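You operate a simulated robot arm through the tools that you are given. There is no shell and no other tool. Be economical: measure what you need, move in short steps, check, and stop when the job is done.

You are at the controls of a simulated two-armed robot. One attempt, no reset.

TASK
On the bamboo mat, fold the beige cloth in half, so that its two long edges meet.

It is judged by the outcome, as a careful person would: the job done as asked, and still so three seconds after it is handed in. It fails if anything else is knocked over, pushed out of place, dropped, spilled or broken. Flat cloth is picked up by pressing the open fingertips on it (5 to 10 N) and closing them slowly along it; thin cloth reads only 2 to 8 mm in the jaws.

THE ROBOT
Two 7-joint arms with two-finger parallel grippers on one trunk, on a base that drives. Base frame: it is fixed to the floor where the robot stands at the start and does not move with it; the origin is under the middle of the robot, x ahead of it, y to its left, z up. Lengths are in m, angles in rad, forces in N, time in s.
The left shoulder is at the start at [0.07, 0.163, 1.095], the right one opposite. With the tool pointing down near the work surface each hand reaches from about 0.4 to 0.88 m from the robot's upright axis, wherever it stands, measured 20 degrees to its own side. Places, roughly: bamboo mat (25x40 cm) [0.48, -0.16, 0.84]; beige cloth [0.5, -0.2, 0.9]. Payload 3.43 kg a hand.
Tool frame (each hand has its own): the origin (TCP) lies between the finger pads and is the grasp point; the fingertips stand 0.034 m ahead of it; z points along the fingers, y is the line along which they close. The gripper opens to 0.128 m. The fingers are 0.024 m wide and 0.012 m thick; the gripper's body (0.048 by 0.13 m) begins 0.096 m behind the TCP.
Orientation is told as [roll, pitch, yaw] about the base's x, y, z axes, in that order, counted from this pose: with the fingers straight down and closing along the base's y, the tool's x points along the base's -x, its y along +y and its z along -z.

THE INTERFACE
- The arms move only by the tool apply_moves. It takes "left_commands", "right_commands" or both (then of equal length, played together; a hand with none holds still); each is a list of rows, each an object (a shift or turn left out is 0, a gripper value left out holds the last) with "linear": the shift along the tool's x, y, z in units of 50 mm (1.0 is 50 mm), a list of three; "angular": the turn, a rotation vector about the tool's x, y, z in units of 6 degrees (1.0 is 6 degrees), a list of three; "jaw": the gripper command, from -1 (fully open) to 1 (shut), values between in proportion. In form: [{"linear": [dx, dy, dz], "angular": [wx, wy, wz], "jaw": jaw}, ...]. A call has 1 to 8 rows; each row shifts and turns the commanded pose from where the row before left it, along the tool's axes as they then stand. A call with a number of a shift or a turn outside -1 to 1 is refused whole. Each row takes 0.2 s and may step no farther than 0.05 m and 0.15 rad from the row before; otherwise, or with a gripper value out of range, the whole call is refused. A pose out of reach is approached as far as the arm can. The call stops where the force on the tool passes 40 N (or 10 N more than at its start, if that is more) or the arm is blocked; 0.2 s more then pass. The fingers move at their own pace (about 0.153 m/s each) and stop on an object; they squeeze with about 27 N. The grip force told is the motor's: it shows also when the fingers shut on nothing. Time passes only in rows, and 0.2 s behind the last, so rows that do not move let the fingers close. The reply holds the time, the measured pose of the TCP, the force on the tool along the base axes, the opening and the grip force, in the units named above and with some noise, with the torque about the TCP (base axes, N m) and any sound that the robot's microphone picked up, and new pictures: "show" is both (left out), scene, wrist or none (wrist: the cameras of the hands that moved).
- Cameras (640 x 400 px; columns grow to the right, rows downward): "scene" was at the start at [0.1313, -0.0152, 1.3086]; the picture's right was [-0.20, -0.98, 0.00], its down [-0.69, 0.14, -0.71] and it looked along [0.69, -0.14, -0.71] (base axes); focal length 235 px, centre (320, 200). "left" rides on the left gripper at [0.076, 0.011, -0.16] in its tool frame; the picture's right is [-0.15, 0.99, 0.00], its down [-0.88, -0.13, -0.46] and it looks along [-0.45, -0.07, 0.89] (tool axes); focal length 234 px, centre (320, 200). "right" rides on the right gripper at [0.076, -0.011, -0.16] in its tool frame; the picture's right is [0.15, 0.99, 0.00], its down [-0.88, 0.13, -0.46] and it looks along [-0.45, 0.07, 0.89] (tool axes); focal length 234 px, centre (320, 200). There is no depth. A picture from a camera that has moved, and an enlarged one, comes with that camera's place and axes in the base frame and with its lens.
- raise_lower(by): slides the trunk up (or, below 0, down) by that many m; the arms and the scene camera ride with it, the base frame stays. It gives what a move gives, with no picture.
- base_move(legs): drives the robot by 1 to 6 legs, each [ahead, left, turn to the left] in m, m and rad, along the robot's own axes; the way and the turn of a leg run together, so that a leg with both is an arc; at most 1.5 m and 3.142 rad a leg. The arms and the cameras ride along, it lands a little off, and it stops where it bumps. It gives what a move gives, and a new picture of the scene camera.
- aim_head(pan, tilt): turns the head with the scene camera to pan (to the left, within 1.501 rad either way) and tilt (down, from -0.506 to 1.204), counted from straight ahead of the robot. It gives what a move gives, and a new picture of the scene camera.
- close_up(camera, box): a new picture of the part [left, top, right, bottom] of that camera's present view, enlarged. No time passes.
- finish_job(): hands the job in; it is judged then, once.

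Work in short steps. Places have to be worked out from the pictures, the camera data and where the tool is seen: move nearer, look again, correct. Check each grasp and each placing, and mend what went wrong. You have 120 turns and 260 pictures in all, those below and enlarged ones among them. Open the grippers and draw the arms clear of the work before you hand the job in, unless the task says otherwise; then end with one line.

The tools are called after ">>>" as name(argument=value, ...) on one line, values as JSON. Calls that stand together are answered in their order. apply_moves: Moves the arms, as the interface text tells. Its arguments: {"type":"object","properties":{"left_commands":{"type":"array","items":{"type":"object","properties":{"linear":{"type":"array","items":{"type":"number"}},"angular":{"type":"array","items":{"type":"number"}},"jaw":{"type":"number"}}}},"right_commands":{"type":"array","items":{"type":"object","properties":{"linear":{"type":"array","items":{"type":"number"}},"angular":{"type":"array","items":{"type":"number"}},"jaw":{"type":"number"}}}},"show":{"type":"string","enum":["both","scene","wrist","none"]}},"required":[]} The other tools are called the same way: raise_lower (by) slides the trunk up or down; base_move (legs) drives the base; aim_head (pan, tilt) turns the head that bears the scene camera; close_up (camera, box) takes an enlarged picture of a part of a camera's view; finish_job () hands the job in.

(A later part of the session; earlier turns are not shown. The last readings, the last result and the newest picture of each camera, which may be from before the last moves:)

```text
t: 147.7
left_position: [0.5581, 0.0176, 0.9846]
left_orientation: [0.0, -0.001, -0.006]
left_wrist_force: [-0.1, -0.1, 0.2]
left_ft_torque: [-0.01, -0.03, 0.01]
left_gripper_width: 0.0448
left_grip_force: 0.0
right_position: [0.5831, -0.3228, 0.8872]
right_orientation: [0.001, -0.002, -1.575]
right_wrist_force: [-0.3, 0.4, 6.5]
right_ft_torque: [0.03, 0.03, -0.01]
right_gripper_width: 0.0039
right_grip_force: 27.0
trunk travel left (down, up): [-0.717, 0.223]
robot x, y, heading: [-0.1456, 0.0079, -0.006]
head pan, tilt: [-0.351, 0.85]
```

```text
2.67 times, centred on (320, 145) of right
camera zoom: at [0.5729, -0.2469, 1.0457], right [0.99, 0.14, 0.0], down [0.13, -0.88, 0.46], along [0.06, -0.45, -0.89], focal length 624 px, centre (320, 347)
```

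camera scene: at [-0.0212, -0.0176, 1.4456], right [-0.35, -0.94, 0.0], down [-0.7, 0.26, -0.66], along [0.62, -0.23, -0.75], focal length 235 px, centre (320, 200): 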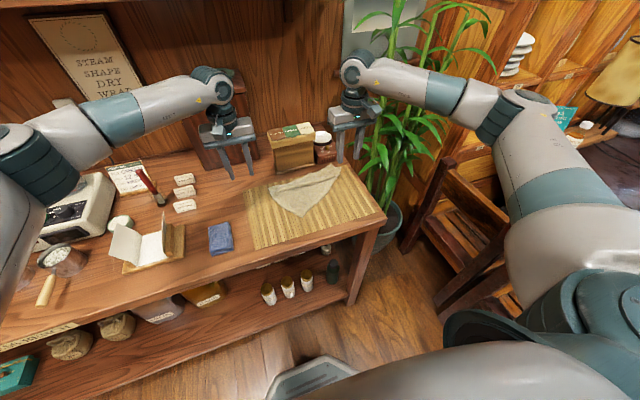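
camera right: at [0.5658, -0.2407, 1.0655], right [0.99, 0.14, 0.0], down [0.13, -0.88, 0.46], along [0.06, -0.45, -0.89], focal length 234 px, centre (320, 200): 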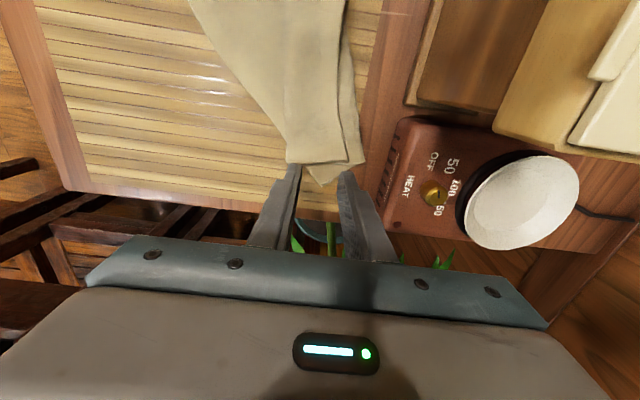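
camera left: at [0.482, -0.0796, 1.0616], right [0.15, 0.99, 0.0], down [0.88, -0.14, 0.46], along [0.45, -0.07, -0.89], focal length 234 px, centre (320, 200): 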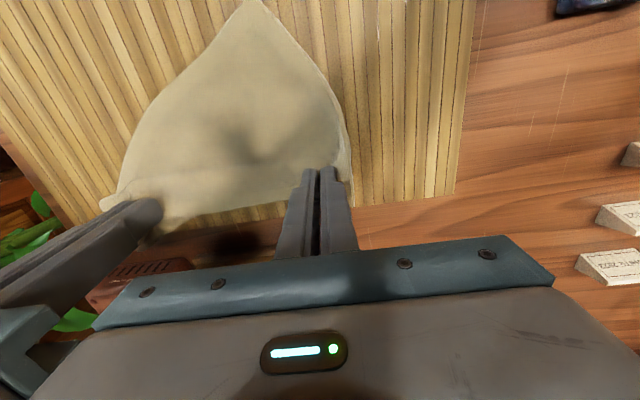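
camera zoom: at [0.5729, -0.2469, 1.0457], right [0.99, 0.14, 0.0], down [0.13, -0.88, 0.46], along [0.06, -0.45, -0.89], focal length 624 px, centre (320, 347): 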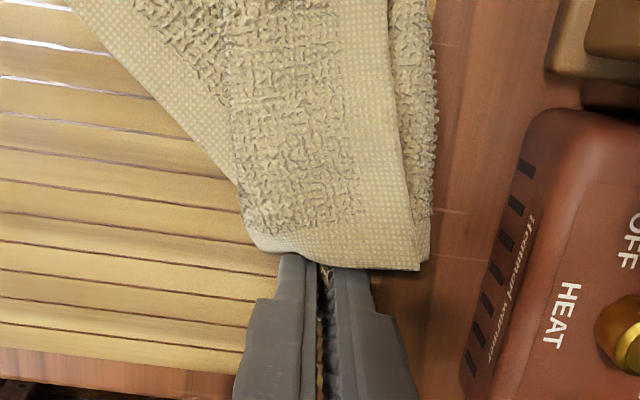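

Held (3.9 mm). I draw the corner slightly outward and then toward the near side, low over the mat.

>>> apply_moves(right_commands=[{"linear": [-0.2, 0, -0.24]}, {"linear": [-0.2, -0.4, -0.1]}, {"linear": [0.1, -0.7, 0]}, {"linear": [0.1, -0.7, 0]}, {"linear": [0.15, -0.7, 0]}, {"linear": [0.15, -0.7, 0]}, {"linear": [0.15, -0.7, 0]}, {}], show="both")

>>> close_up(camera="scene", box=[220, 130, 400, 242])

```text
t: 149.5
left_position: [0.5596, 0.0189, 0.9845]
left_orientation: [-0.002, 0.003, -0.008]
left_wrist_force: [0.0, 0.1, 0.3]
left_ft_torque: [0.03, -0.02, -0.01]
left_gripper_width: 0.0449
left_grip_force: 0.1
right_position: [0.3912, -0.3098, 0.9054]
right_orientation: [-0.002, -0.001, -1.576]
right_wrist_force: [-0.5, 0.4, -0.2]
right_ft_torque: [-0.02, 0.04, -0.01]
right_gripper_width: 0.0037
right_grip_force: 26.8
trunk travel left (down, up): [-0.717, 0.223]
robot x, y, heading: [-0.1458, 0.0092, -0.01]
head pan, tilt: [-0.351, 0.85]
camera scene: at [-0.019, -0.0177, 1.4453], right [-0.35, -0.94, 0.0], down [-0.7, 0.26, -0.66], along [0.62, -0.23, -0.75], focal length 235 px, centre (320, 200)
camera right: at [0.3806, -0.2344, 1.0639], right [0.99, 0.14, 0.0], down [0.13, -0.88, 0.46], along [0.06, -0.45, -0.89], focal length 234 px, centre (320, 200)
```

scene: 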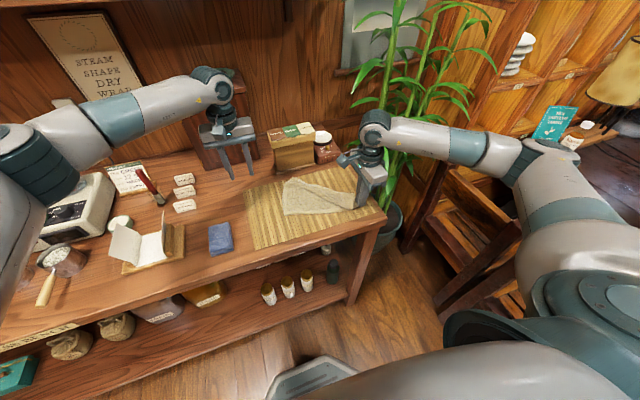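
right: 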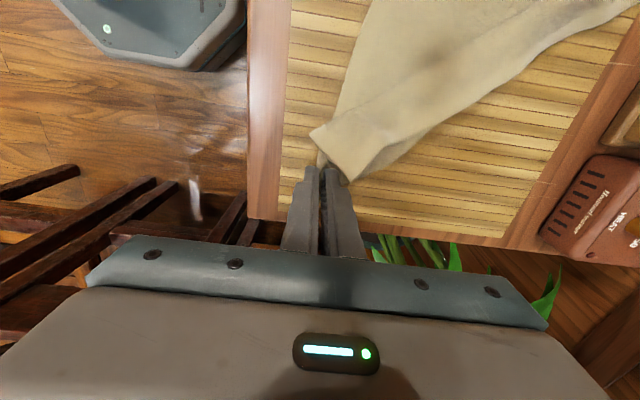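

```text
3.56 times, centred on (310, 186) of scene
camera zoom: at [-0.019, -0.0177, 1.4453], right [-0.35, -0.94, 0.0], down [-0.7, 0.26, -0.66], along [0.62, -0.23, -0.75], focal length 836 px, centre (356, 250)
```

zoom: 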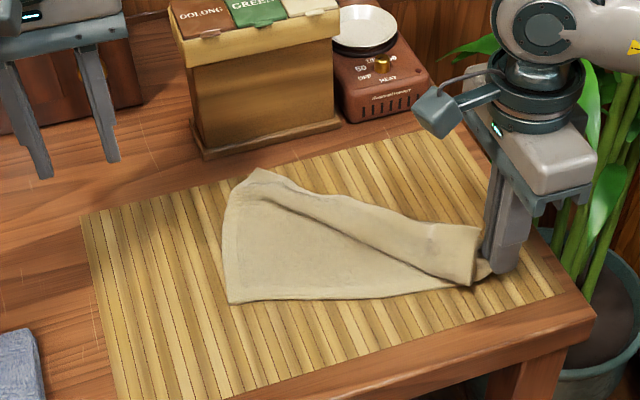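

The near edge is straight again; the far-right corner rode along on top. I set this corner down, release, and look for the other one.

>>> apply_moves(right_commands=[{"linear": [0, 0, 0.3]}, {"jaw": 0.7}, {"jaw": 0.4}, {}, {"linear": [0, 0, -0.5]}, {"linear": [0, 0, -0.7]}, {"linear": [0.6, 0, -0.4]}, {}], show="wrist")

>>> close_up(camera="scene", box=[220, 130, 400, 242])

```text
t: 151.3
left_position: [0.5573, 0.0167, 0.9844]
left_orientation: [0.0, 0.0, -0.007]
left_wrist_force: [-0.4, 0.5, 1.3]
left_ft_torque: [0.01, -0.01, 0.03]
left_gripper_width: 0.0449
left_grip_force: 0.1
right_position: [0.3897, -0.2797, 0.9669]
right_orientation: [-0.003, 0.003, -1.575]
right_wrist_force: [-1.3, -0.1, 0.2]
right_ft_torque: [0.02, -0.03, 0.01]
right_gripper_width: 0.0382
right_grip_force: 0.1
trunk travel left (down, up): [-0.717, 0.223]
robot x, y, heading: [-0.1444, 0.0089, -0.004]
head pan, tilt: [-0.351, 0.85]
camera right: at [0.3787, -0.2046, 1.1255], right [0.99, 0.14, 0.0], down [0.13, -0.88, 0.45], along [0.06, -0.45, -0.89], focal length 234 px, centre (320, 200)
```

right: 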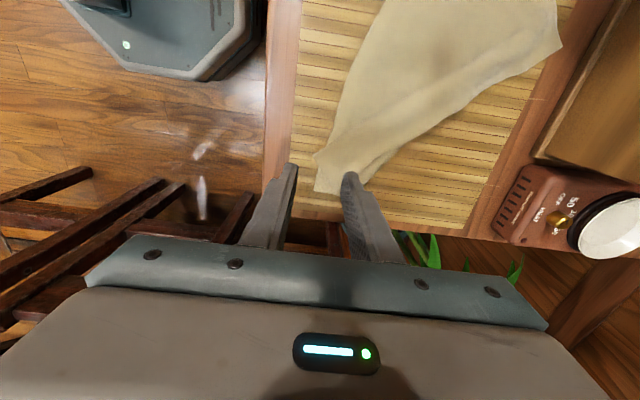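

```text
3.56 times, centred on (310, 186) of scene
camera zoom: at [-0.0203, -0.019, 1.4455], right [-0.35, -0.94, 0.0], down [-0.7, 0.26, -0.66], along [0.62, -0.23, -0.75], focal length 836 px, centre (356, 250)
```

zoom: 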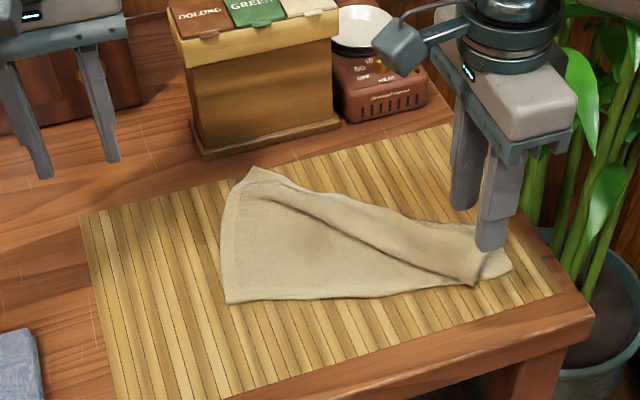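

>>> close_up(camera="right", box=[250, 60, 490, 210])

```text
2.67 times, centred on (370, 135) of right
camera zoom: at [0.3787, -0.2046, 1.1255], right [0.99, 0.14, 0.0], down [0.13, -0.88, 0.45], along [0.06, -0.45, -0.89], focal length 624 px, centre (187, 373)
```

zoom: 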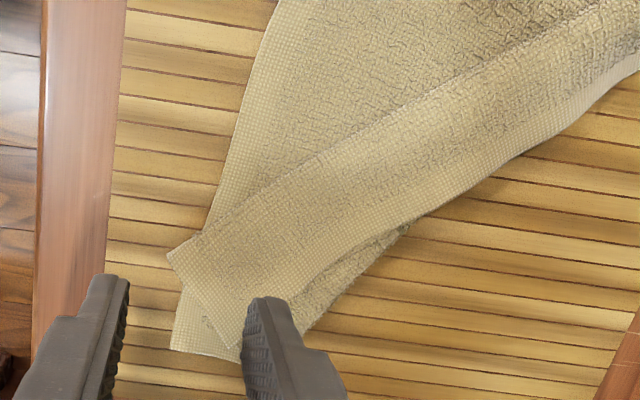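

It is a Z‑shaped pleat: the far edge lies on top, correctly oriented, so pulling it toward the far right will open it. I go for the far edge where it overhangs bare mat, about (0.515,-0.223).

>>> apply_moves(right_commands=[{"linear": [0.26, 0.62, 0.1], "jaw": 0.5}, {"linear": [0.26, 0.62, 0.2]}, {"linear": [0.26, 0.62, 0.4]}, {"linear": [0.25, 0.62, 0.5]}, {}], show="none")

>>> close_up(camera="right", box=[160, 20, 480, 220])

```text
t: 152.5
left_position: [0.5587, 0.0178, 0.985]
left_orientation: [0.0, -0.001, -0.007]
left_wrist_force: [-0.3, 0.3, -0.3]
left_ft_torque: [0.03, 0.01, 0.01]
left_gripper_width: 0.0446
left_grip_force: 0.1
right_position: [0.5166, -0.2287, 0.9061]
right_orientation: [0.0, 0.0, -1.575]
right_wrist_force: [-0.3, -0.5, -0.2]
right_ft_torque: [0.01, -0.03, 0.04]
right_gripper_width: 0.0318
right_grip_force: 0.0
trunk travel left (down, up): [-0.717, 0.223]
robot x, y, heading: [-0.1446, 0.0088, -0.004]
head pan, tilt: [-0.351, 0.85]
```

```text
2.00 times, centred on (320, 120) of right
camera zoom: at [0.5067, -0.1535, 1.0657], right [0.99, 0.14, 0.0], down [0.13, -0.88, 0.46], along [0.07, -0.45, -0.89], focal length 468 px, centre (320, 360)
```

zoom: 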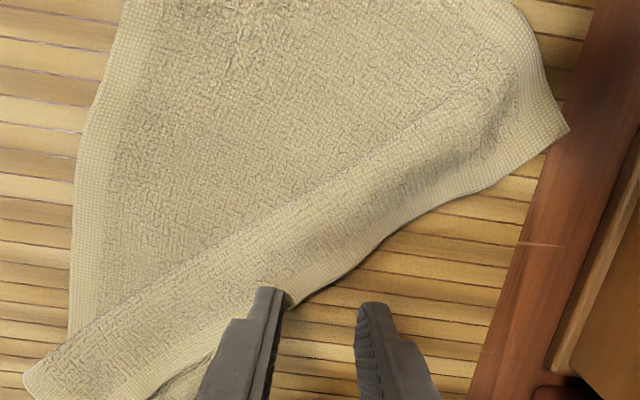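

>>> close_up(camera="right", box=[280, 70, 450, 176])

>>> close_up(camera="right", box=[165, 130, 335, 236])

```text
3.76 times, centred on (365, 123) of right
camera zoom: at [0.5067, -0.1535, 1.0657], right [0.99, 0.14, 0.0], down [0.13, -0.88, 0.46], along [0.07, -0.45, -0.89], focal length 882 px, centre (151, 490)
```

zoom: 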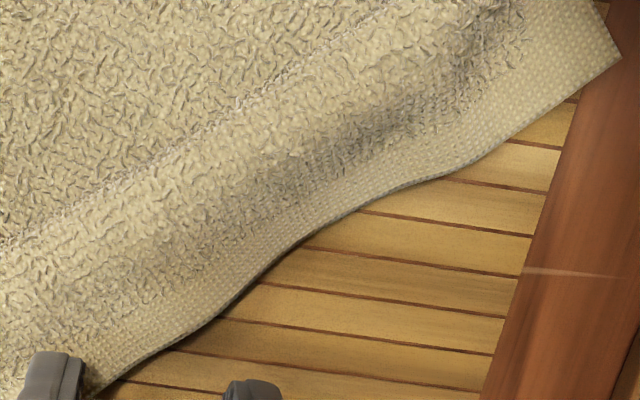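

```text
3.76 times, centred on (250, 183) of right
camera zoom: at [0.5067, -0.1535, 1.0657], right [0.99, 0.14, 0.0], down [0.13, -0.88, 0.46], along [0.07, -0.45, -0.89], focal length 882 px, centre (584, 264)
```

zoom: 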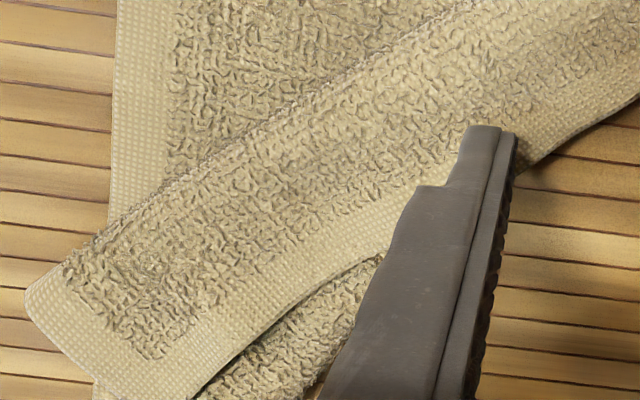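

Confirmed: hem (far edge) on the lower right, fold on the upper left. I shift so both fingers stand on the hem and press.

>>> apply_moves(right_commands=[{"linear": [0.27, -0.17, 0]}, {"linear": [0, 0, 0.2]}, {"linear": [0, 0, 0.1]}, {}], show="none")

```text
t: 153.5
left_position: [0.5587, 0.0177, 0.9853]
left_orientation: [-0.001, 0.0, -0.007]
left_wrist_force: [-0.1, 0.6, 0.7]
left_ft_torque: [0.02, 0.02, -0.01]
left_gripper_width: 0.0448
left_grip_force: 0.0
right_position: [0.5056, -0.2141, 0.893]
right_orientation: [0.0, 0.0, -1.575]
right_wrist_force: [0.8, -0.6, 6.5]
right_ft_torque: [0.01, 0.08, 0.0]
right_gripper_width: 0.0319
right_grip_force: 0.0
trunk travel left (down, up): [-0.717, 0.223]
robot x, y, heading: [-0.1481, 0.0081, -0.008]
head pan, tilt: [-0.351, 0.85]
```

6.5 N on some layers; ease slightly and close slowly.

>>> apply_moves(right_commands=[{"linear": [0, 0, -0.02]}, {"jaw": 0.56}, {"jaw": 0.63}, {"jaw": 0.7}, {"jaw": 0.78}, {"jaw": 0.86}, {"jaw": 0.94}, {"jaw": 1}], show="none")

>>> close_up(camera="right", box=[160, 20, 480, 220])

```text
t: 155.3
left_position: [0.5572, 0.0179, 0.9844]
left_orientation: [0.0, -0.001, -0.007]
left_wrist_force: [0.5, 0.6, -0.1]
left_ft_torque: [-0.03, -0.02, 0.01]
left_gripper_width: 0.0447
left_grip_force: 0.0
right_position: [0.5069, -0.2157, 0.8936]
right_orientation: [0.0, -0.001, -1.576]
right_wrist_force: [-0.6, 0.8, 3.9]
right_ft_torque: [0.03, 0.08, -0.02]
right_gripper_width: 0.0063
right_grip_force: 27.5
trunk travel left (down, up): [-0.717, 0.223]
robot x, y, heading: [-0.143, 0.0057, -0.007]
head pan, tilt: [-0.351, 0.85]
```

```text
2.00 times, centred on (320, 120) of right
camera zoom: at [0.4955, -0.1396, 1.0527], right [0.99, 0.14, 0.0], down [0.13, -0.88, 0.46], along [0.06, -0.45, -0.89], focal length 468 px, centre (320, 360)
```

zoom: 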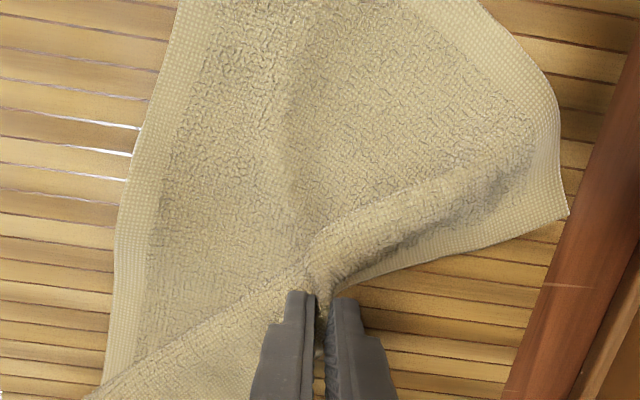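

6.3 mm suggests two layers again. I reopen, move 7 mm outward so only the hem is under the fingers, and press more lightly.

>>> apply_moves(right_commands=[{"jaw": 0.5}, {}, {"linear": [0, 0, -0.2]}, {"linear": [-0.14, 0.06, 0]}, {"linear": [0, 0, 0.17]}, {}], show="none")

>>> close_up(camera="right", box=[160, 20, 480, 220])

```text
t: 156.7
left_position: [0.5587, 0.0171, 0.9835]
left_orientation: [-0.001, -0.001, -0.007]
left_wrist_force: [-0.7, -0.3, 0.3]
left_ft_torque: [0.0, 0.0, 0.0]
left_gripper_width: 0.0452
left_grip_force: 0.0
right_position: [0.5121, -0.2226, 0.8942]
right_orientation: [0.0, 0.0, -1.576]
right_wrist_force: [-0.6, 0.3, 0.8]
right_ft_torque: [0.0, -0.01, 0.02]
right_gripper_width: 0.032
right_grip_force: 0.4
trunk travel left (down, up): [-0.717, 0.223]
robot x, y, heading: [-0.1413, 0.0071, -0.007]
head pan, tilt: [-0.351, 0.85]
```

```text
2.00 times, centred on (320, 120) of right
camera zoom: at [0.5004, -0.1472, 1.0542], right [0.99, 0.14, 0.0], down [0.13, -0.88, 0.46], along [0.06, -0.45, -0.89], focal length 468 px, centre (320, 360)
```

zoom: 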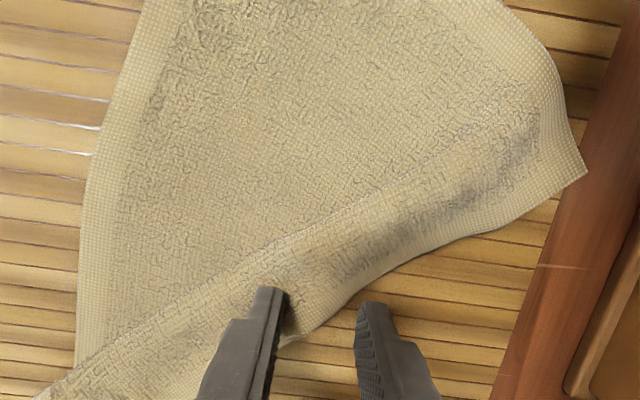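

>>> apply_moves(right_commands=[{"linear": [0.06, 0, 0.04]}, {"jaw": 0.56}, {"jaw": 0.63}, {"jaw": 0.7}, {"jaw": 0.78}, {"jaw": 0.86}, {"jaw": 0.94}, {"jaw": 1}], show="none")

>>> close_up(camera="right", box=[160, 20, 480, 220])

```text
t: 158.5
left_position: [0.5579, 0.0174, 0.9853]
left_orientation: [0.001, -0.001, -0.006]
left_wrist_force: [0.0, -0.2, 0.2]
left_ft_torque: [-0.03, -0.01, 0.01]
left_gripper_width: 0.0448
left_grip_force: 0.0
right_position: [0.5102, -0.2193, 0.8926]
right_orientation: [0.001, 0.0, -1.577]
right_wrist_force: [-0.6, 0.8, 5.2]
right_ft_torque: [0.01, 0.08, 0.0]
right_gripper_width: 0.0047
right_grip_force: 27.0
trunk travel left (down, up): [-0.717, 0.223]
robot x, y, heading: [-0.1455, 0.0114, -0.009]
head pan, tilt: [-0.351, 0.85]
```

```text
2.00 times, centred on (320, 120) of right
camera zoom: at [0.4993, -0.144, 1.052], right [0.99, 0.14, 0.0], down [0.13, -0.88, 0.46], along [0.06, -0.45, -0.89], focal length 468 px, centre (320, 360)
```

zoom: 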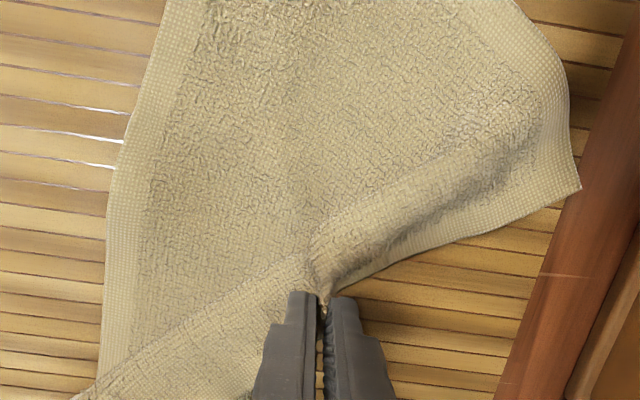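

4.7 mm – likely a single layer. I lift it and carry it out toward the far right.

>>> apply_moves(right_commands=[{"linear": [0, 0, -0.5]}, {"linear": [-0.3, 0.35, -0.3]}, {"linear": [-0.35, 0.35, -0.1]}, {"linear": [-0.35, 0.35, 0]}, {"linear": [-0.3, 0.25, 0.2]}, {}], show="wrist")

>>> close_up(camera="scene", box=[220, 130, 400, 242])

```text
t: 159.9
left_position: [0.5585, 0.0181, 0.985]
left_orientation: [0.001, 0.001, -0.008]
left_wrist_force: [-0.1, -0.6, 0.0]
left_ft_torque: [-0.02, -0.01, 0.0]
left_gripper_width: 0.0449
left_grip_force: 0.1
right_position: [0.5726, -0.2862, 0.9277]
right_orientation: [0.001, -0.001, -1.577]
right_wrist_force: [0.0, 0.6, -0.5]
right_ft_torque: [0.05, -0.02, 0.01]
right_gripper_width: 0.0049
right_grip_force: 26.7
trunk travel left (down, up): [-0.717, 0.223]
robot x, y, heading: [-0.1415, 0.0081, -0.001]
head pan, tilt: [-0.351, 0.85]
camera right: at [0.5619, -0.2096, 1.0857], right [0.99, 0.14, 0.0], down [0.13, -0.88, 0.46], along [0.06, -0.45, -0.89], focal length 234 px, centre (320, 200)
```

right: 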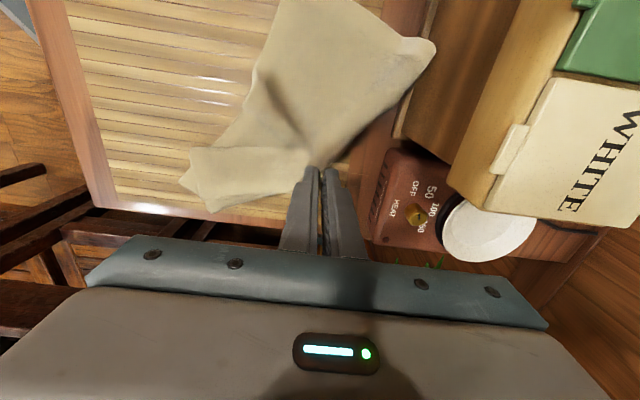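

```text
3.56 times, centred on (310, 186) of scene
camera zoom: at [-0.02, -0.0177, 1.4455], right [-0.35, -0.94, 0.0], down [-0.7, 0.26, -0.66], along [0.62, -0.23, -0.75], focal length 836 px, centre (356, 250)
```

zoom: 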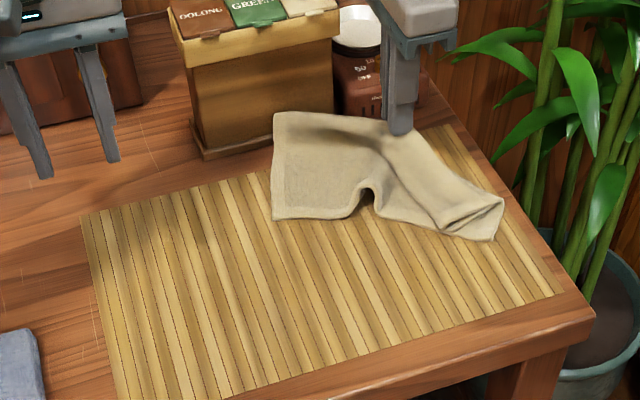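

The whole cloth came along. Turns are getting short, so new plan: hang the cloth like a curtain from its two far corners to flatten it, lay it, then fold it by lifting along its centre line. First I set down, release and locate the corners.

>>> apply_moves(right_commands=[{"linear": [0, 0, 0.6]}, {"jaw": 0.5}, {"jaw": 0.2}, {"linear": [0, 0, -0.5]}, {"linear": [0, 0, -0.9]}, {"linear": [0.3, -0.8, -0.6]}, {"linear": [0.5, -0.8, -0.5]}, {}], show="wrist")

>>> close_up(camera="scene", box=[240, 130, 400, 230])

```text
refused: row 6 steps farther than a row can; nothing moved
```

```text
4.00 times, centred on (320, 180) of scene
camera zoom: at [-0.02, -0.0177, 1.4455], right [-0.35, -0.94, 0.0], down [-0.7, 0.26, -0.66], along [0.62, -0.23, -0.75], focal length 940 px, centre (320, 280)
```

zoom: 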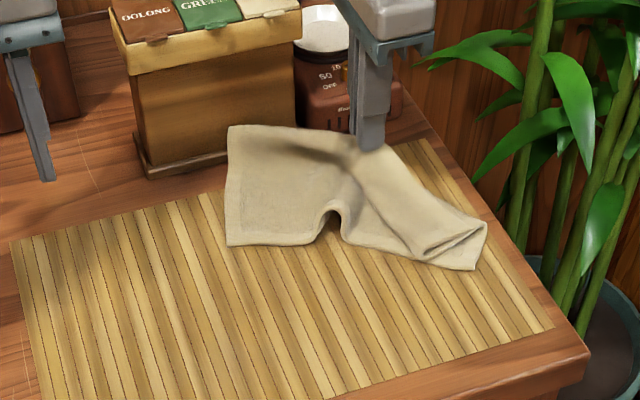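

Row refused, nothing moved. Better: keep the hold and lift the cloth clear so gravity undoes the pleats, moving back over the mat's middle.

>>> apply_moves(right_commands=[{"linear": [0, 0, -0.9]}, {"linear": [0, -0.3, -0.9]}, {"linear": [0.2, -0.6, -0.7]}, {"linear": [0.4, -0.6, -0.6]}, {"linear": [0.4, -0.7, -0.5]}, {"linear": [0.4, -0.7, -0.4]}, {}, {}], show="none")

>>> close_up(camera="scene", box=[220, 80, 420, 205])

>>> close_up(camera="left", box=[0, 0, 400, 250])

```text
t: 161.7
left_position: [0.5593, 0.0175, 0.9843]
left_orientation: [0.001, -0.001, -0.005]
left_wrist_force: [0.4, 0.6, 0.4]
left_ft_torque: [-0.03, -0.02, -0.01]
left_gripper_width: 0.0449
left_grip_force: 0.2
right_position: [0.4289, -0.2151, 1.1283]
right_orientation: [0.0, 0.0, -1.575]
right_wrist_force: [-0.6, -0.4, 0.5]
right_ft_torque: [-0.01, -0.02, -0.02]
right_gripper_width: 0.0049
right_grip_force: 26.7
trunk travel left (down, up): [-0.717, 0.223]
robot x, y, heading: [-0.1452, 0.0077, -0.006]
head pan, tilt: [-0.351, 0.85]
```

```text
3.20 times, centred on (320, 142) of scene
camera zoom: at [-0.0198, -0.0179, 1.4454], right [-0.35, -0.94, 0.0], down [-0.7, 0.26, -0.66], along [0.62, -0.23, -0.75], focal length 752 px, centre (320, 384)
```

zoom: 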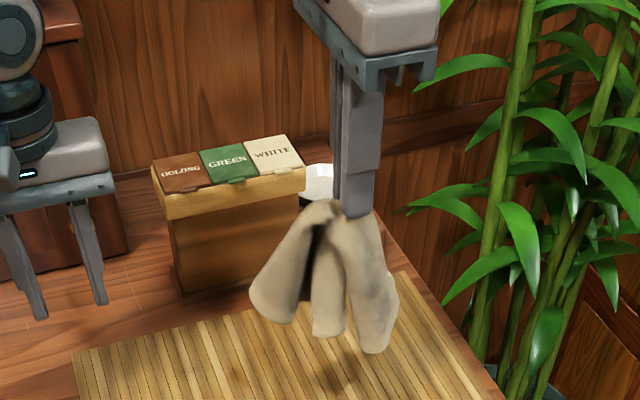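

```text
1.60 times, centred on (200, 125) of left
camera zoom: at [0.4825, 0.0293, 1.1434], right [0.15, 0.99, 0.0], down [0.88, -0.14, 0.46], along [0.45, -0.07, -0.89], focal length 375 px, centre (512, 320)
```

zoom: 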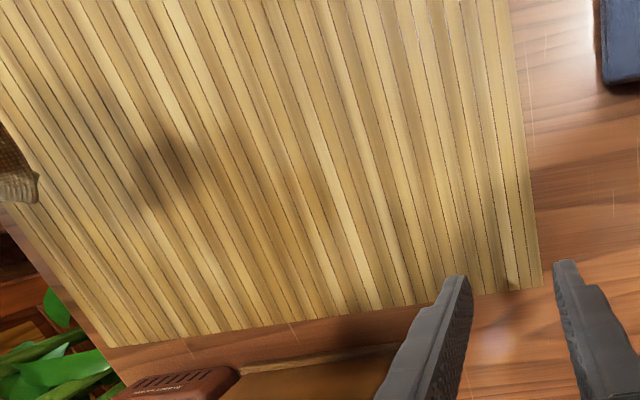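

It hangs in a cone as it did after the floor pick-up. I repeat the lay-down that worked then: over the far side, lower while drawing nearer, release, rise and look.

>>> apply_moves(right_commands=[{"linear": [0.2, 0.8, 0]}, {"linear": [0.2, 0.8, 0]}, {"linear": [0.2, 0.8, 0]}, {}, {"linear": [0, 0, 0.95]}, {"linear": [0, 0, 0.95]}, {}], show="none")

>>> apply_moves(right_commands=[{"linear": [0, -0.5, 0.45]}, {"linear": [0, -0.5, 0.45]}, {"linear": [0, -0.5, 0.45]}, {"linear": [0, -0.5, 0.45]}, {"linear": [0, -0.6, 0.5]}, {"linear": [0, -0.2, 0.3]}, {"jaw": 0.5}, {"jaw": 0}], show="none")

>>> apply_moves(right_commands=[{"linear": [0, 0, -0.5]}, {"linear": [0, 0, -1]}, {"linear": [0, -0.3, -0.9]}, {"linear": [-0.4, -0.8, 0]}, {"linear": [-0.4, -0.8, 0]}, {"linear": [-0.9, 0, 0]}, {}], show="none")

>>> close_up(camera="scene", box=[240, 130, 400, 230])

>>> close_up(camera="left", box=[0, 0, 400, 250])

```text
t: 163.3
left_position: [0.558, 0.0182, 0.9843]
left_orientation: [0.002, 0.001, -0.006]
left_wrist_force: [1.1, 0.5, 0.6]
left_ft_torque: [0.01, -0.03, -0.05]
left_gripper_width: 0.0449
left_grip_force: 0.1
right_position: [0.5514, -0.1807, 1.0333]
right_orientation: [0.0, 0.0, -1.576]
right_wrist_force: [-0.4, 1.0, -0.7]
right_ft_torque: [0.05, 0.0, 0.01]
right_gripper_width: 0.0048
right_grip_force: 26.8
trunk travel left (down, up): [-0.717, 0.223]
robot x, y, heading: [-0.1423, 0.0093, -0.004]
head pan, tilt: [-0.351, 0.85]
```

```text
t: 165.1
left_position: [0.5593, 0.0164, 0.9835]
left_orientation: [-0.001, 0.0, -0.007]
left_wrist_force: [-0.1, 0.0, -0.1]
left_ft_torque: [-0.01, 0.05, -0.08]
left_gripper_width: 0.0447
left_grip_force: 0.1
right_position: [0.4112, -0.1816, 0.8999]
right_orientation: [-0.002, -0.001, -1.575]
right_wrist_force: [-0.5, 0.1, -0.1]
right_ft_torque: [0.03, 0.02, 0.01]
right_gripper_width: 0.0643
right_grip_force: 0.1
trunk travel left (down, up): [-0.717, 0.223]
robot x, y, heading: [-0.1427, 0.0122, -0.01]
head pan, tilt: [-0.351, 0.85]
```

```text
t: 166.7
left_position: [0.5579, 0.0178, 0.9843]
left_orientation: [-0.002, 0.002, -0.008]
left_wrist_force: [1.2, -0.2, -0.6]
left_ft_torque: [-0.03, -0.02, 0.03]
left_gripper_width: 0.045
left_grip_force: 0.1
right_position: [0.3167, -0.269, 1.0241]
right_orientation: [-0.002, 0.0, -1.577]
right_wrist_force: [-0.2, 0.7, 0.2]
right_ft_torque: [-0.04, 0.0, -0.02]
right_gripper_width: 0.0638
right_grip_force: 0.0
trunk travel left (down, up): [-0.717, 0.223]
robot x, y, heading: [-0.1474, 0.0103, -0.002]
head pan, tilt: [-0.351, 0.85]
```

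```text
4.00 times, centred on (320, 180) of scene
camera zoom: at [-0.0192, -0.0168, 1.4454], right [-0.35, -0.94, 0.0], down [-0.7, 0.26, -0.66], along [0.62, -0.23, -0.75], focal length 940 px, centre (320, 280)
```

zoom: 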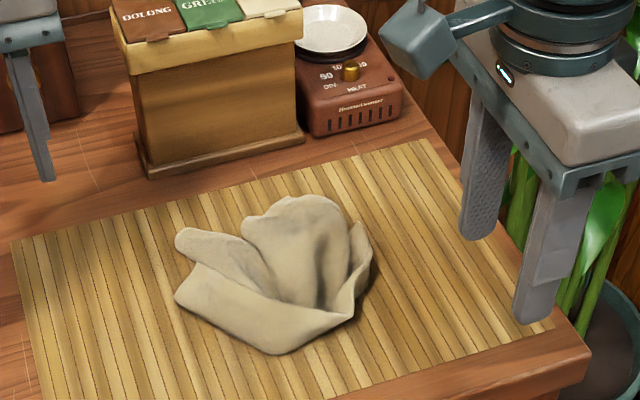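

```text
1.60 times, centred on (200, 125) of left
camera zoom: at [0.483, 0.0302, 1.1431], right [0.15, 0.99, 0.0], down [0.88, -0.14, 0.46], along [0.45, -0.07, -0.89], focal length 375 px, centre (512, 320)
```

zoom: 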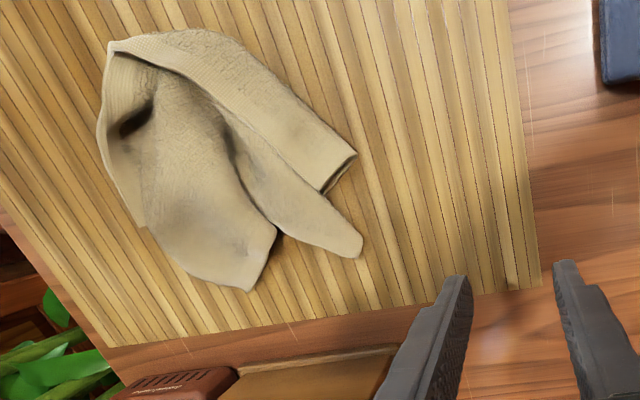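

The far edge now lies bent on the near side: corner TL is at about (0.484,-0.081) and its right part runs along y≈-0.25, x≈0.43–0.50. I bring the left hand to TL and the right hand to that right part, and check close up.

>>> apply_moves(left_commands=[{"linear": [0.288, -0.444, 0.2], "jaw": 0.5}, {"linear": [0.288, -0.444, 0.2]}, {"linear": [0.288, -0.444, 0.3]}, {"linear": [0.288, -0.444, 0.4]}, {"linear": [0.288, -0.444, 0.45]}, {}], right_commands=[{"linear": [0.104, 0.672, 0.1], "jaw": 0.5}, {"linear": [0.104, 0.672, 0.2]}, {"linear": [0.104, 0.672, 0.5]}, {"linear": [0.104, 0.672, 0.6]}, {"linear": [0.104, 0.672, 0.7]}, {}], show="none")

>>> close_up(camera="left", box=[120, 20, 440, 220])

>>> close_up(camera="right", box=[160, 20, 480, 220])

```text
t: 168.1
left_position: [0.4836, -0.0913, 0.9043]
left_orientation: [-0.001, -0.001, -0.007]
left_wrist_force: [0.3, 0.1, 0.4]
left_ft_torque: [-0.02, -0.04, 0.0]
left_gripper_width: 0.0319
left_grip_force: 0.0
right_position: [0.481, -0.2443, 0.9176]
right_orientation: [0.002, 0.0, -1.576]
right_wrist_force: [0.1, 0.5, -0.1]
right_ft_torque: [-0.01, -0.04, 0.02]
right_gripper_width: 0.0319
right_grip_force: 0.0
trunk travel left (down, up): [-0.717, 0.223]
robot x, y, heading: [-0.1446, 0.0083, -0.01]
head pan, tilt: [-0.351, 0.85]
```

```text
2.00 times, centred on (280, 120) of left
camera zoom: at [0.408, -0.0795, 1.0631], right [0.15, 0.99, 0.0], down [0.88, -0.14, 0.46], along [0.45, -0.07, -0.89], focal length 468 px, centre (400, 360)
```

zoom: 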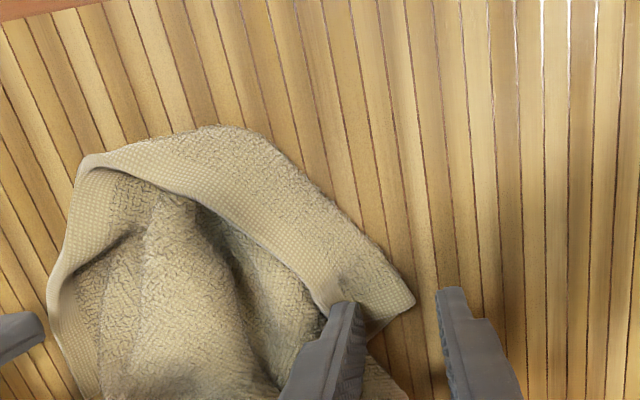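

```text
2.00 times, centred on (320, 120) of right
camera zoom: at [0.4702, -0.1691, 1.077], right [0.99, 0.14, 0.0], down [0.13, -0.88, 0.46], along [0.06, -0.45, -0.89], focal length 468 px, centre (320, 360)
```

zoom: 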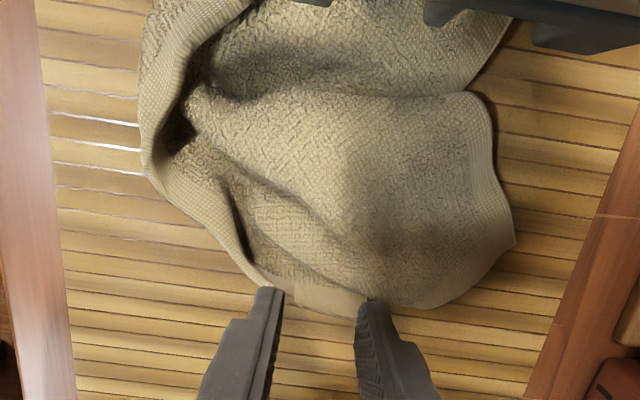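

Now it's readable: one long edge runs from a clean corner at (0.564,-0.206) round the near side to the other corner at (0.481,-0.085). I grip both these corners, left and right hand, and close.

>>> apply_moves(left_commands=[{}, {}, {"linear": [0, 0, 0.1]}, {"linear": [0, 0, 0.1]}, {"linear": [0, 0, 0.05]}, {}], right_commands=[{"linear": [0.32, 0.71, 0]}, {"linear": [0.32, 0.71, 0]}, {"linear": [0, 0, 0.3]}, {"linear": [0, 0, 0.25]}, {"linear": [0, 0, 0.07]}, {}], show="none")

>>> apply_moves(left_commands=[{"jaw": 0.56}, {"jaw": 0.63}, {"jaw": 0.7}, {"jaw": 0.78}, {"jaw": 0.86}, {"jaw": 0.94}, {"jaw": 1}, {}], right_commands=[{"jaw": 0.56}, {"jaw": 0.63}, {"jaw": 0.7}, {"jaw": 0.78}, {"jaw": 0.86}, {"jaw": 0.94}, {"jaw": 1}, {}], show="none")

>>> close_up(camera="right", box=[160, 20, 480, 220])

```text
t: 169.5
left_position: [0.4852, -0.0917, 0.8932]
left_orientation: [-0.002, 0.0, -0.008]
left_wrist_force: [0.1, 0.0, 1.3]
left_ft_torque: [-0.01, 0.0, 0.0]
left_gripper_width: 0.0318
left_grip_force: 0.6
right_position: [0.5553, -0.2106, 0.8862]
right_orientation: [0.002, 0.0, -1.576]
right_wrist_force: [0.1, -0.9, 8.7]
right_ft_torque: [-0.07, 0.11, 0.01]
right_gripper_width: 0.0316
right_grip_force: 0.1
trunk travel left (down, up): [-0.717, 0.223]
robot x, y, heading: [-0.1433, 0.0069, -0.006]
head pan, tilt: [-0.351, 0.85]
```

```text
t: 171.3
left_position: [0.4831, -0.0911, 0.8937]
left_orientation: [-0.002, -0.002, -0.007]
left_wrist_force: [0.3, -0.1, 1.3]
left_ft_torque: [-0.02, -0.01, 0.02]
left_gripper_width: 0.0038
left_grip_force: 27.1
right_position: [0.5545, -0.2111, 0.8878]
right_orientation: [0.0, 0.0, -1.576]
right_wrist_force: [-1.3, 0.6, 12.4]
right_ft_torque: [0.07, 0.13, -0.01]
right_gripper_width: 0.0046
right_grip_force: 26.9
trunk travel left (down, up): [-0.717, 0.223]
robot x, y, heading: [-0.1447, 0.0104, -0.01]
head pan, tilt: [-0.351, 0.85]
```

```text
2.00 times, centred on (320, 120) of right
camera zoom: at [0.5431, -0.1353, 1.0458], right [0.99, 0.14, 0.0], down [0.13, -0.88, 0.46], along [0.06, -0.45, -0.89], focal length 468 px, centre (320, 360)
```

zoom: 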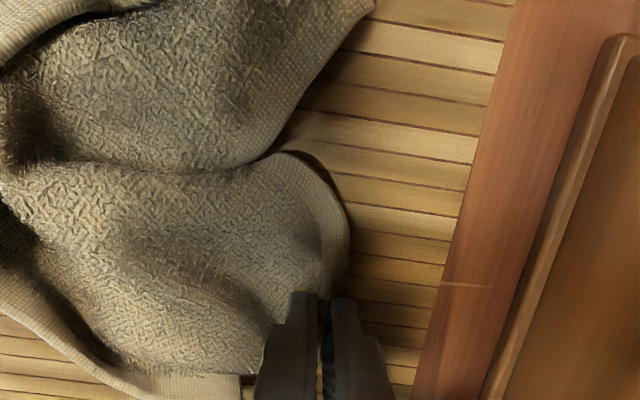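

Both hold (3.8 and 4.6 mm). I lift both and spread them apart to see what hangs.

>>> apply_moves(left_commands=[{"linear": [0, 0, -0.8]}, {"linear": [-0.06, 0.16, -0.8]}, {"linear": [-0.06, 0.16, -0.8]}, {"linear": [-0.06, 0.16, -0.8]}, {"linear": [-0.06, 0.16, -0.8]}, {}], right_commands=[{"linear": [0, 0, -0.8]}, {"linear": [-0.36, -0.25, -0.8]}, {"linear": [-0.36, -0.25, -0.8]}, {"linear": [-0.36, -0.25, -0.8]}, {"linear": [-0.36, -0.25, -0.8]}, {}], show="none")

>>> close_up(camera="scene", box=[220, 80, 420, 205])

```text
t: 172.7
left_position: [0.5003, -0.0609, 1.0911]
left_orientation: [0.002, 0.003, -0.006]
left_wrist_force: [0.5, 0.2, -0.6]
left_ft_torque: [0.01, 0.0, -0.01]
left_gripper_width: 0.0039
left_grip_force: 27.3
right_position: [0.504, -0.2853, 1.0869]
right_orientation: [-0.002, -0.001, -1.576]
right_wrist_force: [1.0, 0.2, -0.1]
right_ft_torque: [-0.03, 0.03, -0.02]
right_gripper_width: 0.0042
right_grip_force: 27.6
trunk travel left (down, up): [-0.717, 0.223]
robot x, y, heading: [-0.1432, 0.0076, -0.005]
head pan, tilt: [-0.351, 0.85]
```

```text
3.20 times, centred on (320, 142) of scene
camera zoom: at [-0.0182, -0.0178, 1.4452], right [-0.35, -0.94, 0.0], down [-0.7, 0.26, -0.66], along [0.62, -0.23, -0.75], focal length 752 px, centre (320, 384)
```

zoom: 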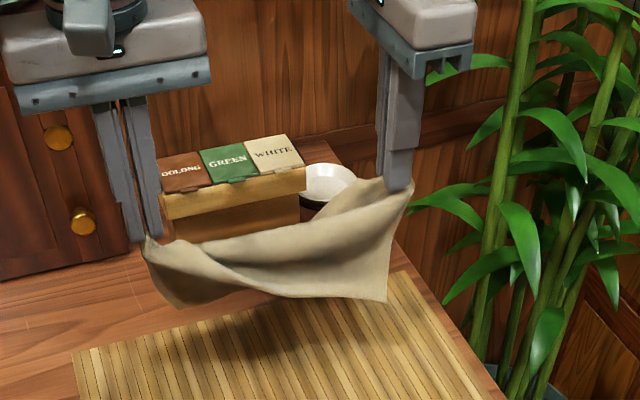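

Excellent: it hangs like a curtain from the two corners of a long edge. I spread slightly, move back so the lower edge lands on the near side, then lower while moving forward to lay it flat, and release.

>>> apply_moves(left_commands=[{"linear": [0.6, 0.07, 0]}, {"linear": [0.6, 0.07, 0]}, {"linear": [0.6, 0, 0]}, {}, {}], right_commands=[{"linear": [-0.08, -0.6, 0]}, {"linear": [-0.08, -0.6, 0]}, {"linear": [0, -0.6, 0]}, {}, {}], show="none")

>>> apply_moves(left_commands=[{"linear": [-0.25, 0, 0.5]}, {"linear": [-0.42, 0, 0.5]}, {"linear": [-0.42, 0, 0.5]}, {"linear": [-0.45, 0, 0.5]}, {"linear": [-0.45, 0, 0.5]}, {"linear": [-0.45, 0, 0.5]}, {"linear": [-0.45, 0, 0.5]}, {"linear": [-0.45, 0, 0.45]}], right_commands=[{"linear": [0, 0.25, 0.5]}, {"linear": [0, 0.42, 0.5]}, {"linear": [0, 0.42, 0.5]}, {"linear": [0, 0.45, 0.5]}, {"linear": [0, 0.45, 0.5]}, {"linear": [0, 0.45, 0.5]}, {"linear": [0, 0.45, 0.5]}, {"linear": [0, 0.45, 0.4]}], show="scene")

>>> close_up(camera="scene", box=[240, 130, 400, 230])

```text
t: 173.9
left_position: [0.408, -0.0501, 1.0918]
left_orientation: [-0.001, 0.001, -0.007]
left_wrist_force: [0.3, 0.5, 0.3]
left_ft_torque: [-0.03, 0.0, 0.03]
left_gripper_width: 0.0038
left_grip_force: 27.4
right_position: [0.4141, -0.2918, 1.0863]
right_orientation: [-0.002, -0.001, -1.576]
right_wrist_force: [0.0, -0.3, -1.0]
right_ft_torque: [-0.01, -0.04, -0.02]
right_gripper_width: 0.0043
right_grip_force: 27.3
trunk travel left (down, up): [-0.717, 0.223]
robot x, y, heading: [-0.1433, 0.0104, -0.008]
head pan, tilt: [-0.351, 0.85]
```

```text
t: 175.7
left_position: [0.5757, -0.0526, 0.8963]
left_orientation: [-0.001, 0.0, -0.008]
left_wrist_force: [-0.4, 0.4, -0.1]
left_ft_torque: [0.02, 0.05, 0.01]
left_gripper_width: 0.0038
left_grip_force: 27.1
right_position: [0.5789, -0.2934, 0.8903]
right_orientation: [0.0, 0.001, -1.576]
right_wrist_force: [0.7, -0.3, 2.0]
right_ft_torque: [0.05, 0.08, -0.02]
right_gripper_width: 0.004
right_grip_force: 26.8
trunk travel left (down, up): [-0.717, 0.223]
robot x, y, heading: [-0.147, 0.0107, -0.005]
head pan, tilt: [-0.351, 0.85]
camera scene: at [-0.0191, -0.0179, 1.4455], right [-0.35, -0.94, 0.0], down [-0.7, 0.26, -0.66], along [0.62, -0.23, -0.75], focal length 235 px, centre (320, 200)
```

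scene: 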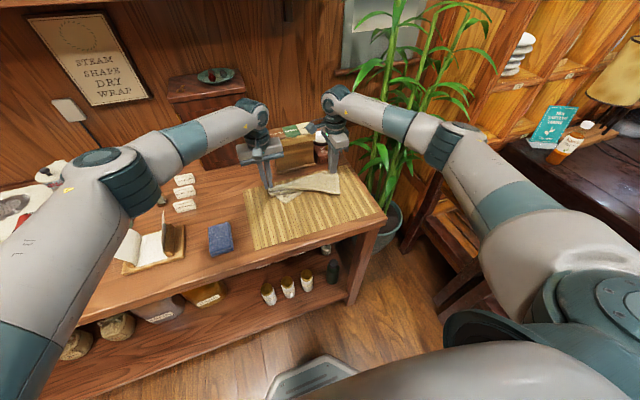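

```text
4.00 times, centred on (320, 180) of scene
camera zoom: at [-0.0191, -0.0179, 1.4455], right [-0.35, -0.94, 0.0], down [-0.7, 0.26, -0.66], along [0.62, -0.23, -0.75], focal length 940 px, centre (320, 280)
```

zoom: 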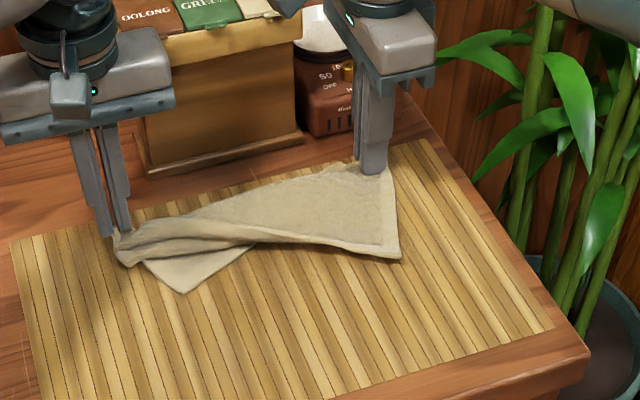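

The hands hold diagonal corners, so the cloth hung as a diagonal sling. The corner next to the right hand, at (0.472,-0.273), belongs to the same long edge as the left hand's corner: I move the right hand to that corner, grip it, and lift again.

>>> apply_moves(right_commands=[{"jaw": 0.75}, {"jaw": 0.5}, {"linear": [0, 0, -0.8]}, {"linear": [0.28, -0.9, 0]}, {"linear": [0.28, -0.9, 0]}, {"linear": [0, -0.1, 0.5]}, {"linear": [0, 0, 0.35]}, {}], show="none")

>>> close_up(camera="right", box=[160, 20, 480, 220])

```text
t: 177.5
left_position: [0.5747, -0.0524, 0.8968]
left_orientation: [0.0, -0.002, -0.007]
left_wrist_force: [0.6, -0.2, 0.9]
left_ft_torque: [-0.01, 0.03, -0.01]
left_gripper_width: 0.0036
left_grip_force: 26.8
right_position: [0.4842, -0.2635, 0.8874]
right_orientation: [0.001, 0.001, -1.577]
right_wrist_force: [-0.2, 0.0, 6.0]
right_ft_torque: [0.01, 0.01, -0.03]
right_gripper_width: 0.0318
right_grip_force: 0.1
trunk travel left (down, up): [-0.717, 0.223]
robot x, y, heading: [-0.1466, 0.0085, -0.009]
head pan, tilt: [-0.351, 0.85]
```

```text
2.00 times, centred on (320, 120) of right
camera zoom: at [0.4734, -0.1881, 1.0464], right [0.99, 0.14, 0.0], down [0.13, -0.88, 0.46], along [0.06, -0.45, -0.89], focal length 468 px, centre (320, 360)
```

zoom: 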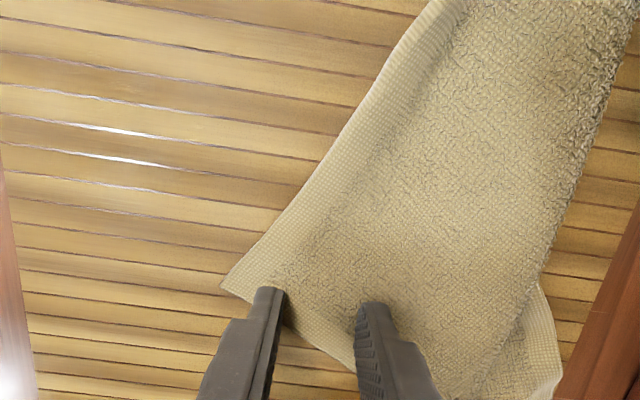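

Corner C is a little further: (0.440,-0.256). I shift 28 mm, press, close and lift with both hands.

>>> apply_moves(right_commands=[{"linear": [0, 0, -0.2]}, {"linear": [0.12, -0.54, 0]}, {"linear": [0, 0, 0.2]}, {"jaw": 0.6}, {"jaw": 0.7}, {"jaw": 0.8}, {"jaw": 0.9}, {"jaw": 1}], show="none")

>>> apply_moves(left_commands=[{}, {"linear": [0, 0, -0.8]}, {"linear": [0.35, 0.02, -0.8]}, {"linear": [0.35, 0.02, -0.8]}, {"linear": [0.35, 0.02, -0.8]}, {"linear": [0.35, 0, -0.8]}, {}], right_commands=[{}, {"linear": [0, 0, -0.8]}, {"linear": [-0.18, 0.2, -0.8]}, {"linear": [-0.18, 0.2, -0.8]}, {"linear": [-0.18, 0.2, -0.8]}, {"linear": [-0.16, 0.2, -0.8]}, {}], show="none")

>>> close_up(camera="scene", box=[220, 80, 420, 205])

```text
t: 179.3
left_position: [0.5753, -0.0511, 0.8966]
left_orientation: [0.0, 0.001, -0.007]
left_wrist_force: [-0.5, 0.8, 0.0]
left_ft_torque: [0.0, 0.01, -0.01]
left_gripper_width: 0.0034
left_grip_force: 27.4
right_position: [0.457, -0.2575, 0.8878]
right_orientation: [0.0, 0.0, -1.576]
right_wrist_force: [0.7, 0.3, 2.1]
right_ft_torque: [0.02, -0.01, -0.02]
right_gripper_width: 0.0023
right_grip_force: 26.9
trunk travel left (down, up): [-0.717, 0.223]
robot x, y, heading: [-0.1479, 0.0114, -0.004]
head pan, tilt: [-0.351, 0.85]
```

```text
t: 180.9
left_position: [0.5057, -0.0499, 1.0971]
left_orientation: [0.0, 0.001, -0.006]
left_wrist_force: [0.0, -1.8, -0.5]
left_ft_torque: [-0.04, 0.01, 0.06]
left_gripper_width: 0.0039
left_grip_force: 26.7
right_position: [0.4967, -0.2927, 1.0873]
right_orientation: [-0.002, 0.004, -1.576]
right_wrist_force: [0.0, 2.4, -0.6]
right_ft_torque: [0.13, -0.01, -0.03]
right_gripper_width: 0.0025
right_grip_force: 26.8
trunk travel left (down, up): [-0.717, 0.223]
robot x, y, heading: [-0.1441, 0.0099, -0.01]
head pan, tilt: [-0.351, 0.85]
```

```text
3.20 times, centred on (320, 142) of scene
camera zoom: at [-0.0186, -0.0183, 1.4453], right [-0.35, -0.94, 0.0], down [-0.7, 0.26, -0.66], along [0.62, -0.23, -0.75], focal length 752 px, centre (320, 384)
```

zoom: 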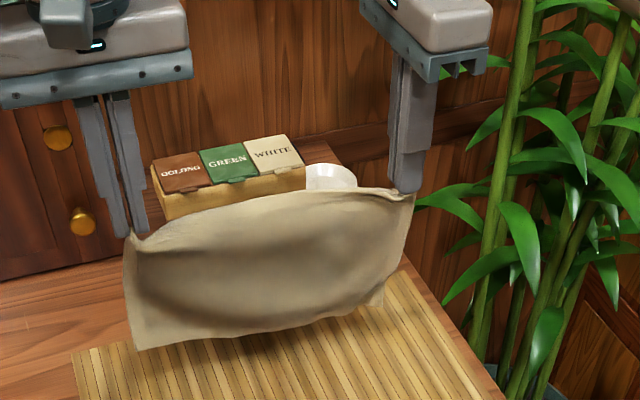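

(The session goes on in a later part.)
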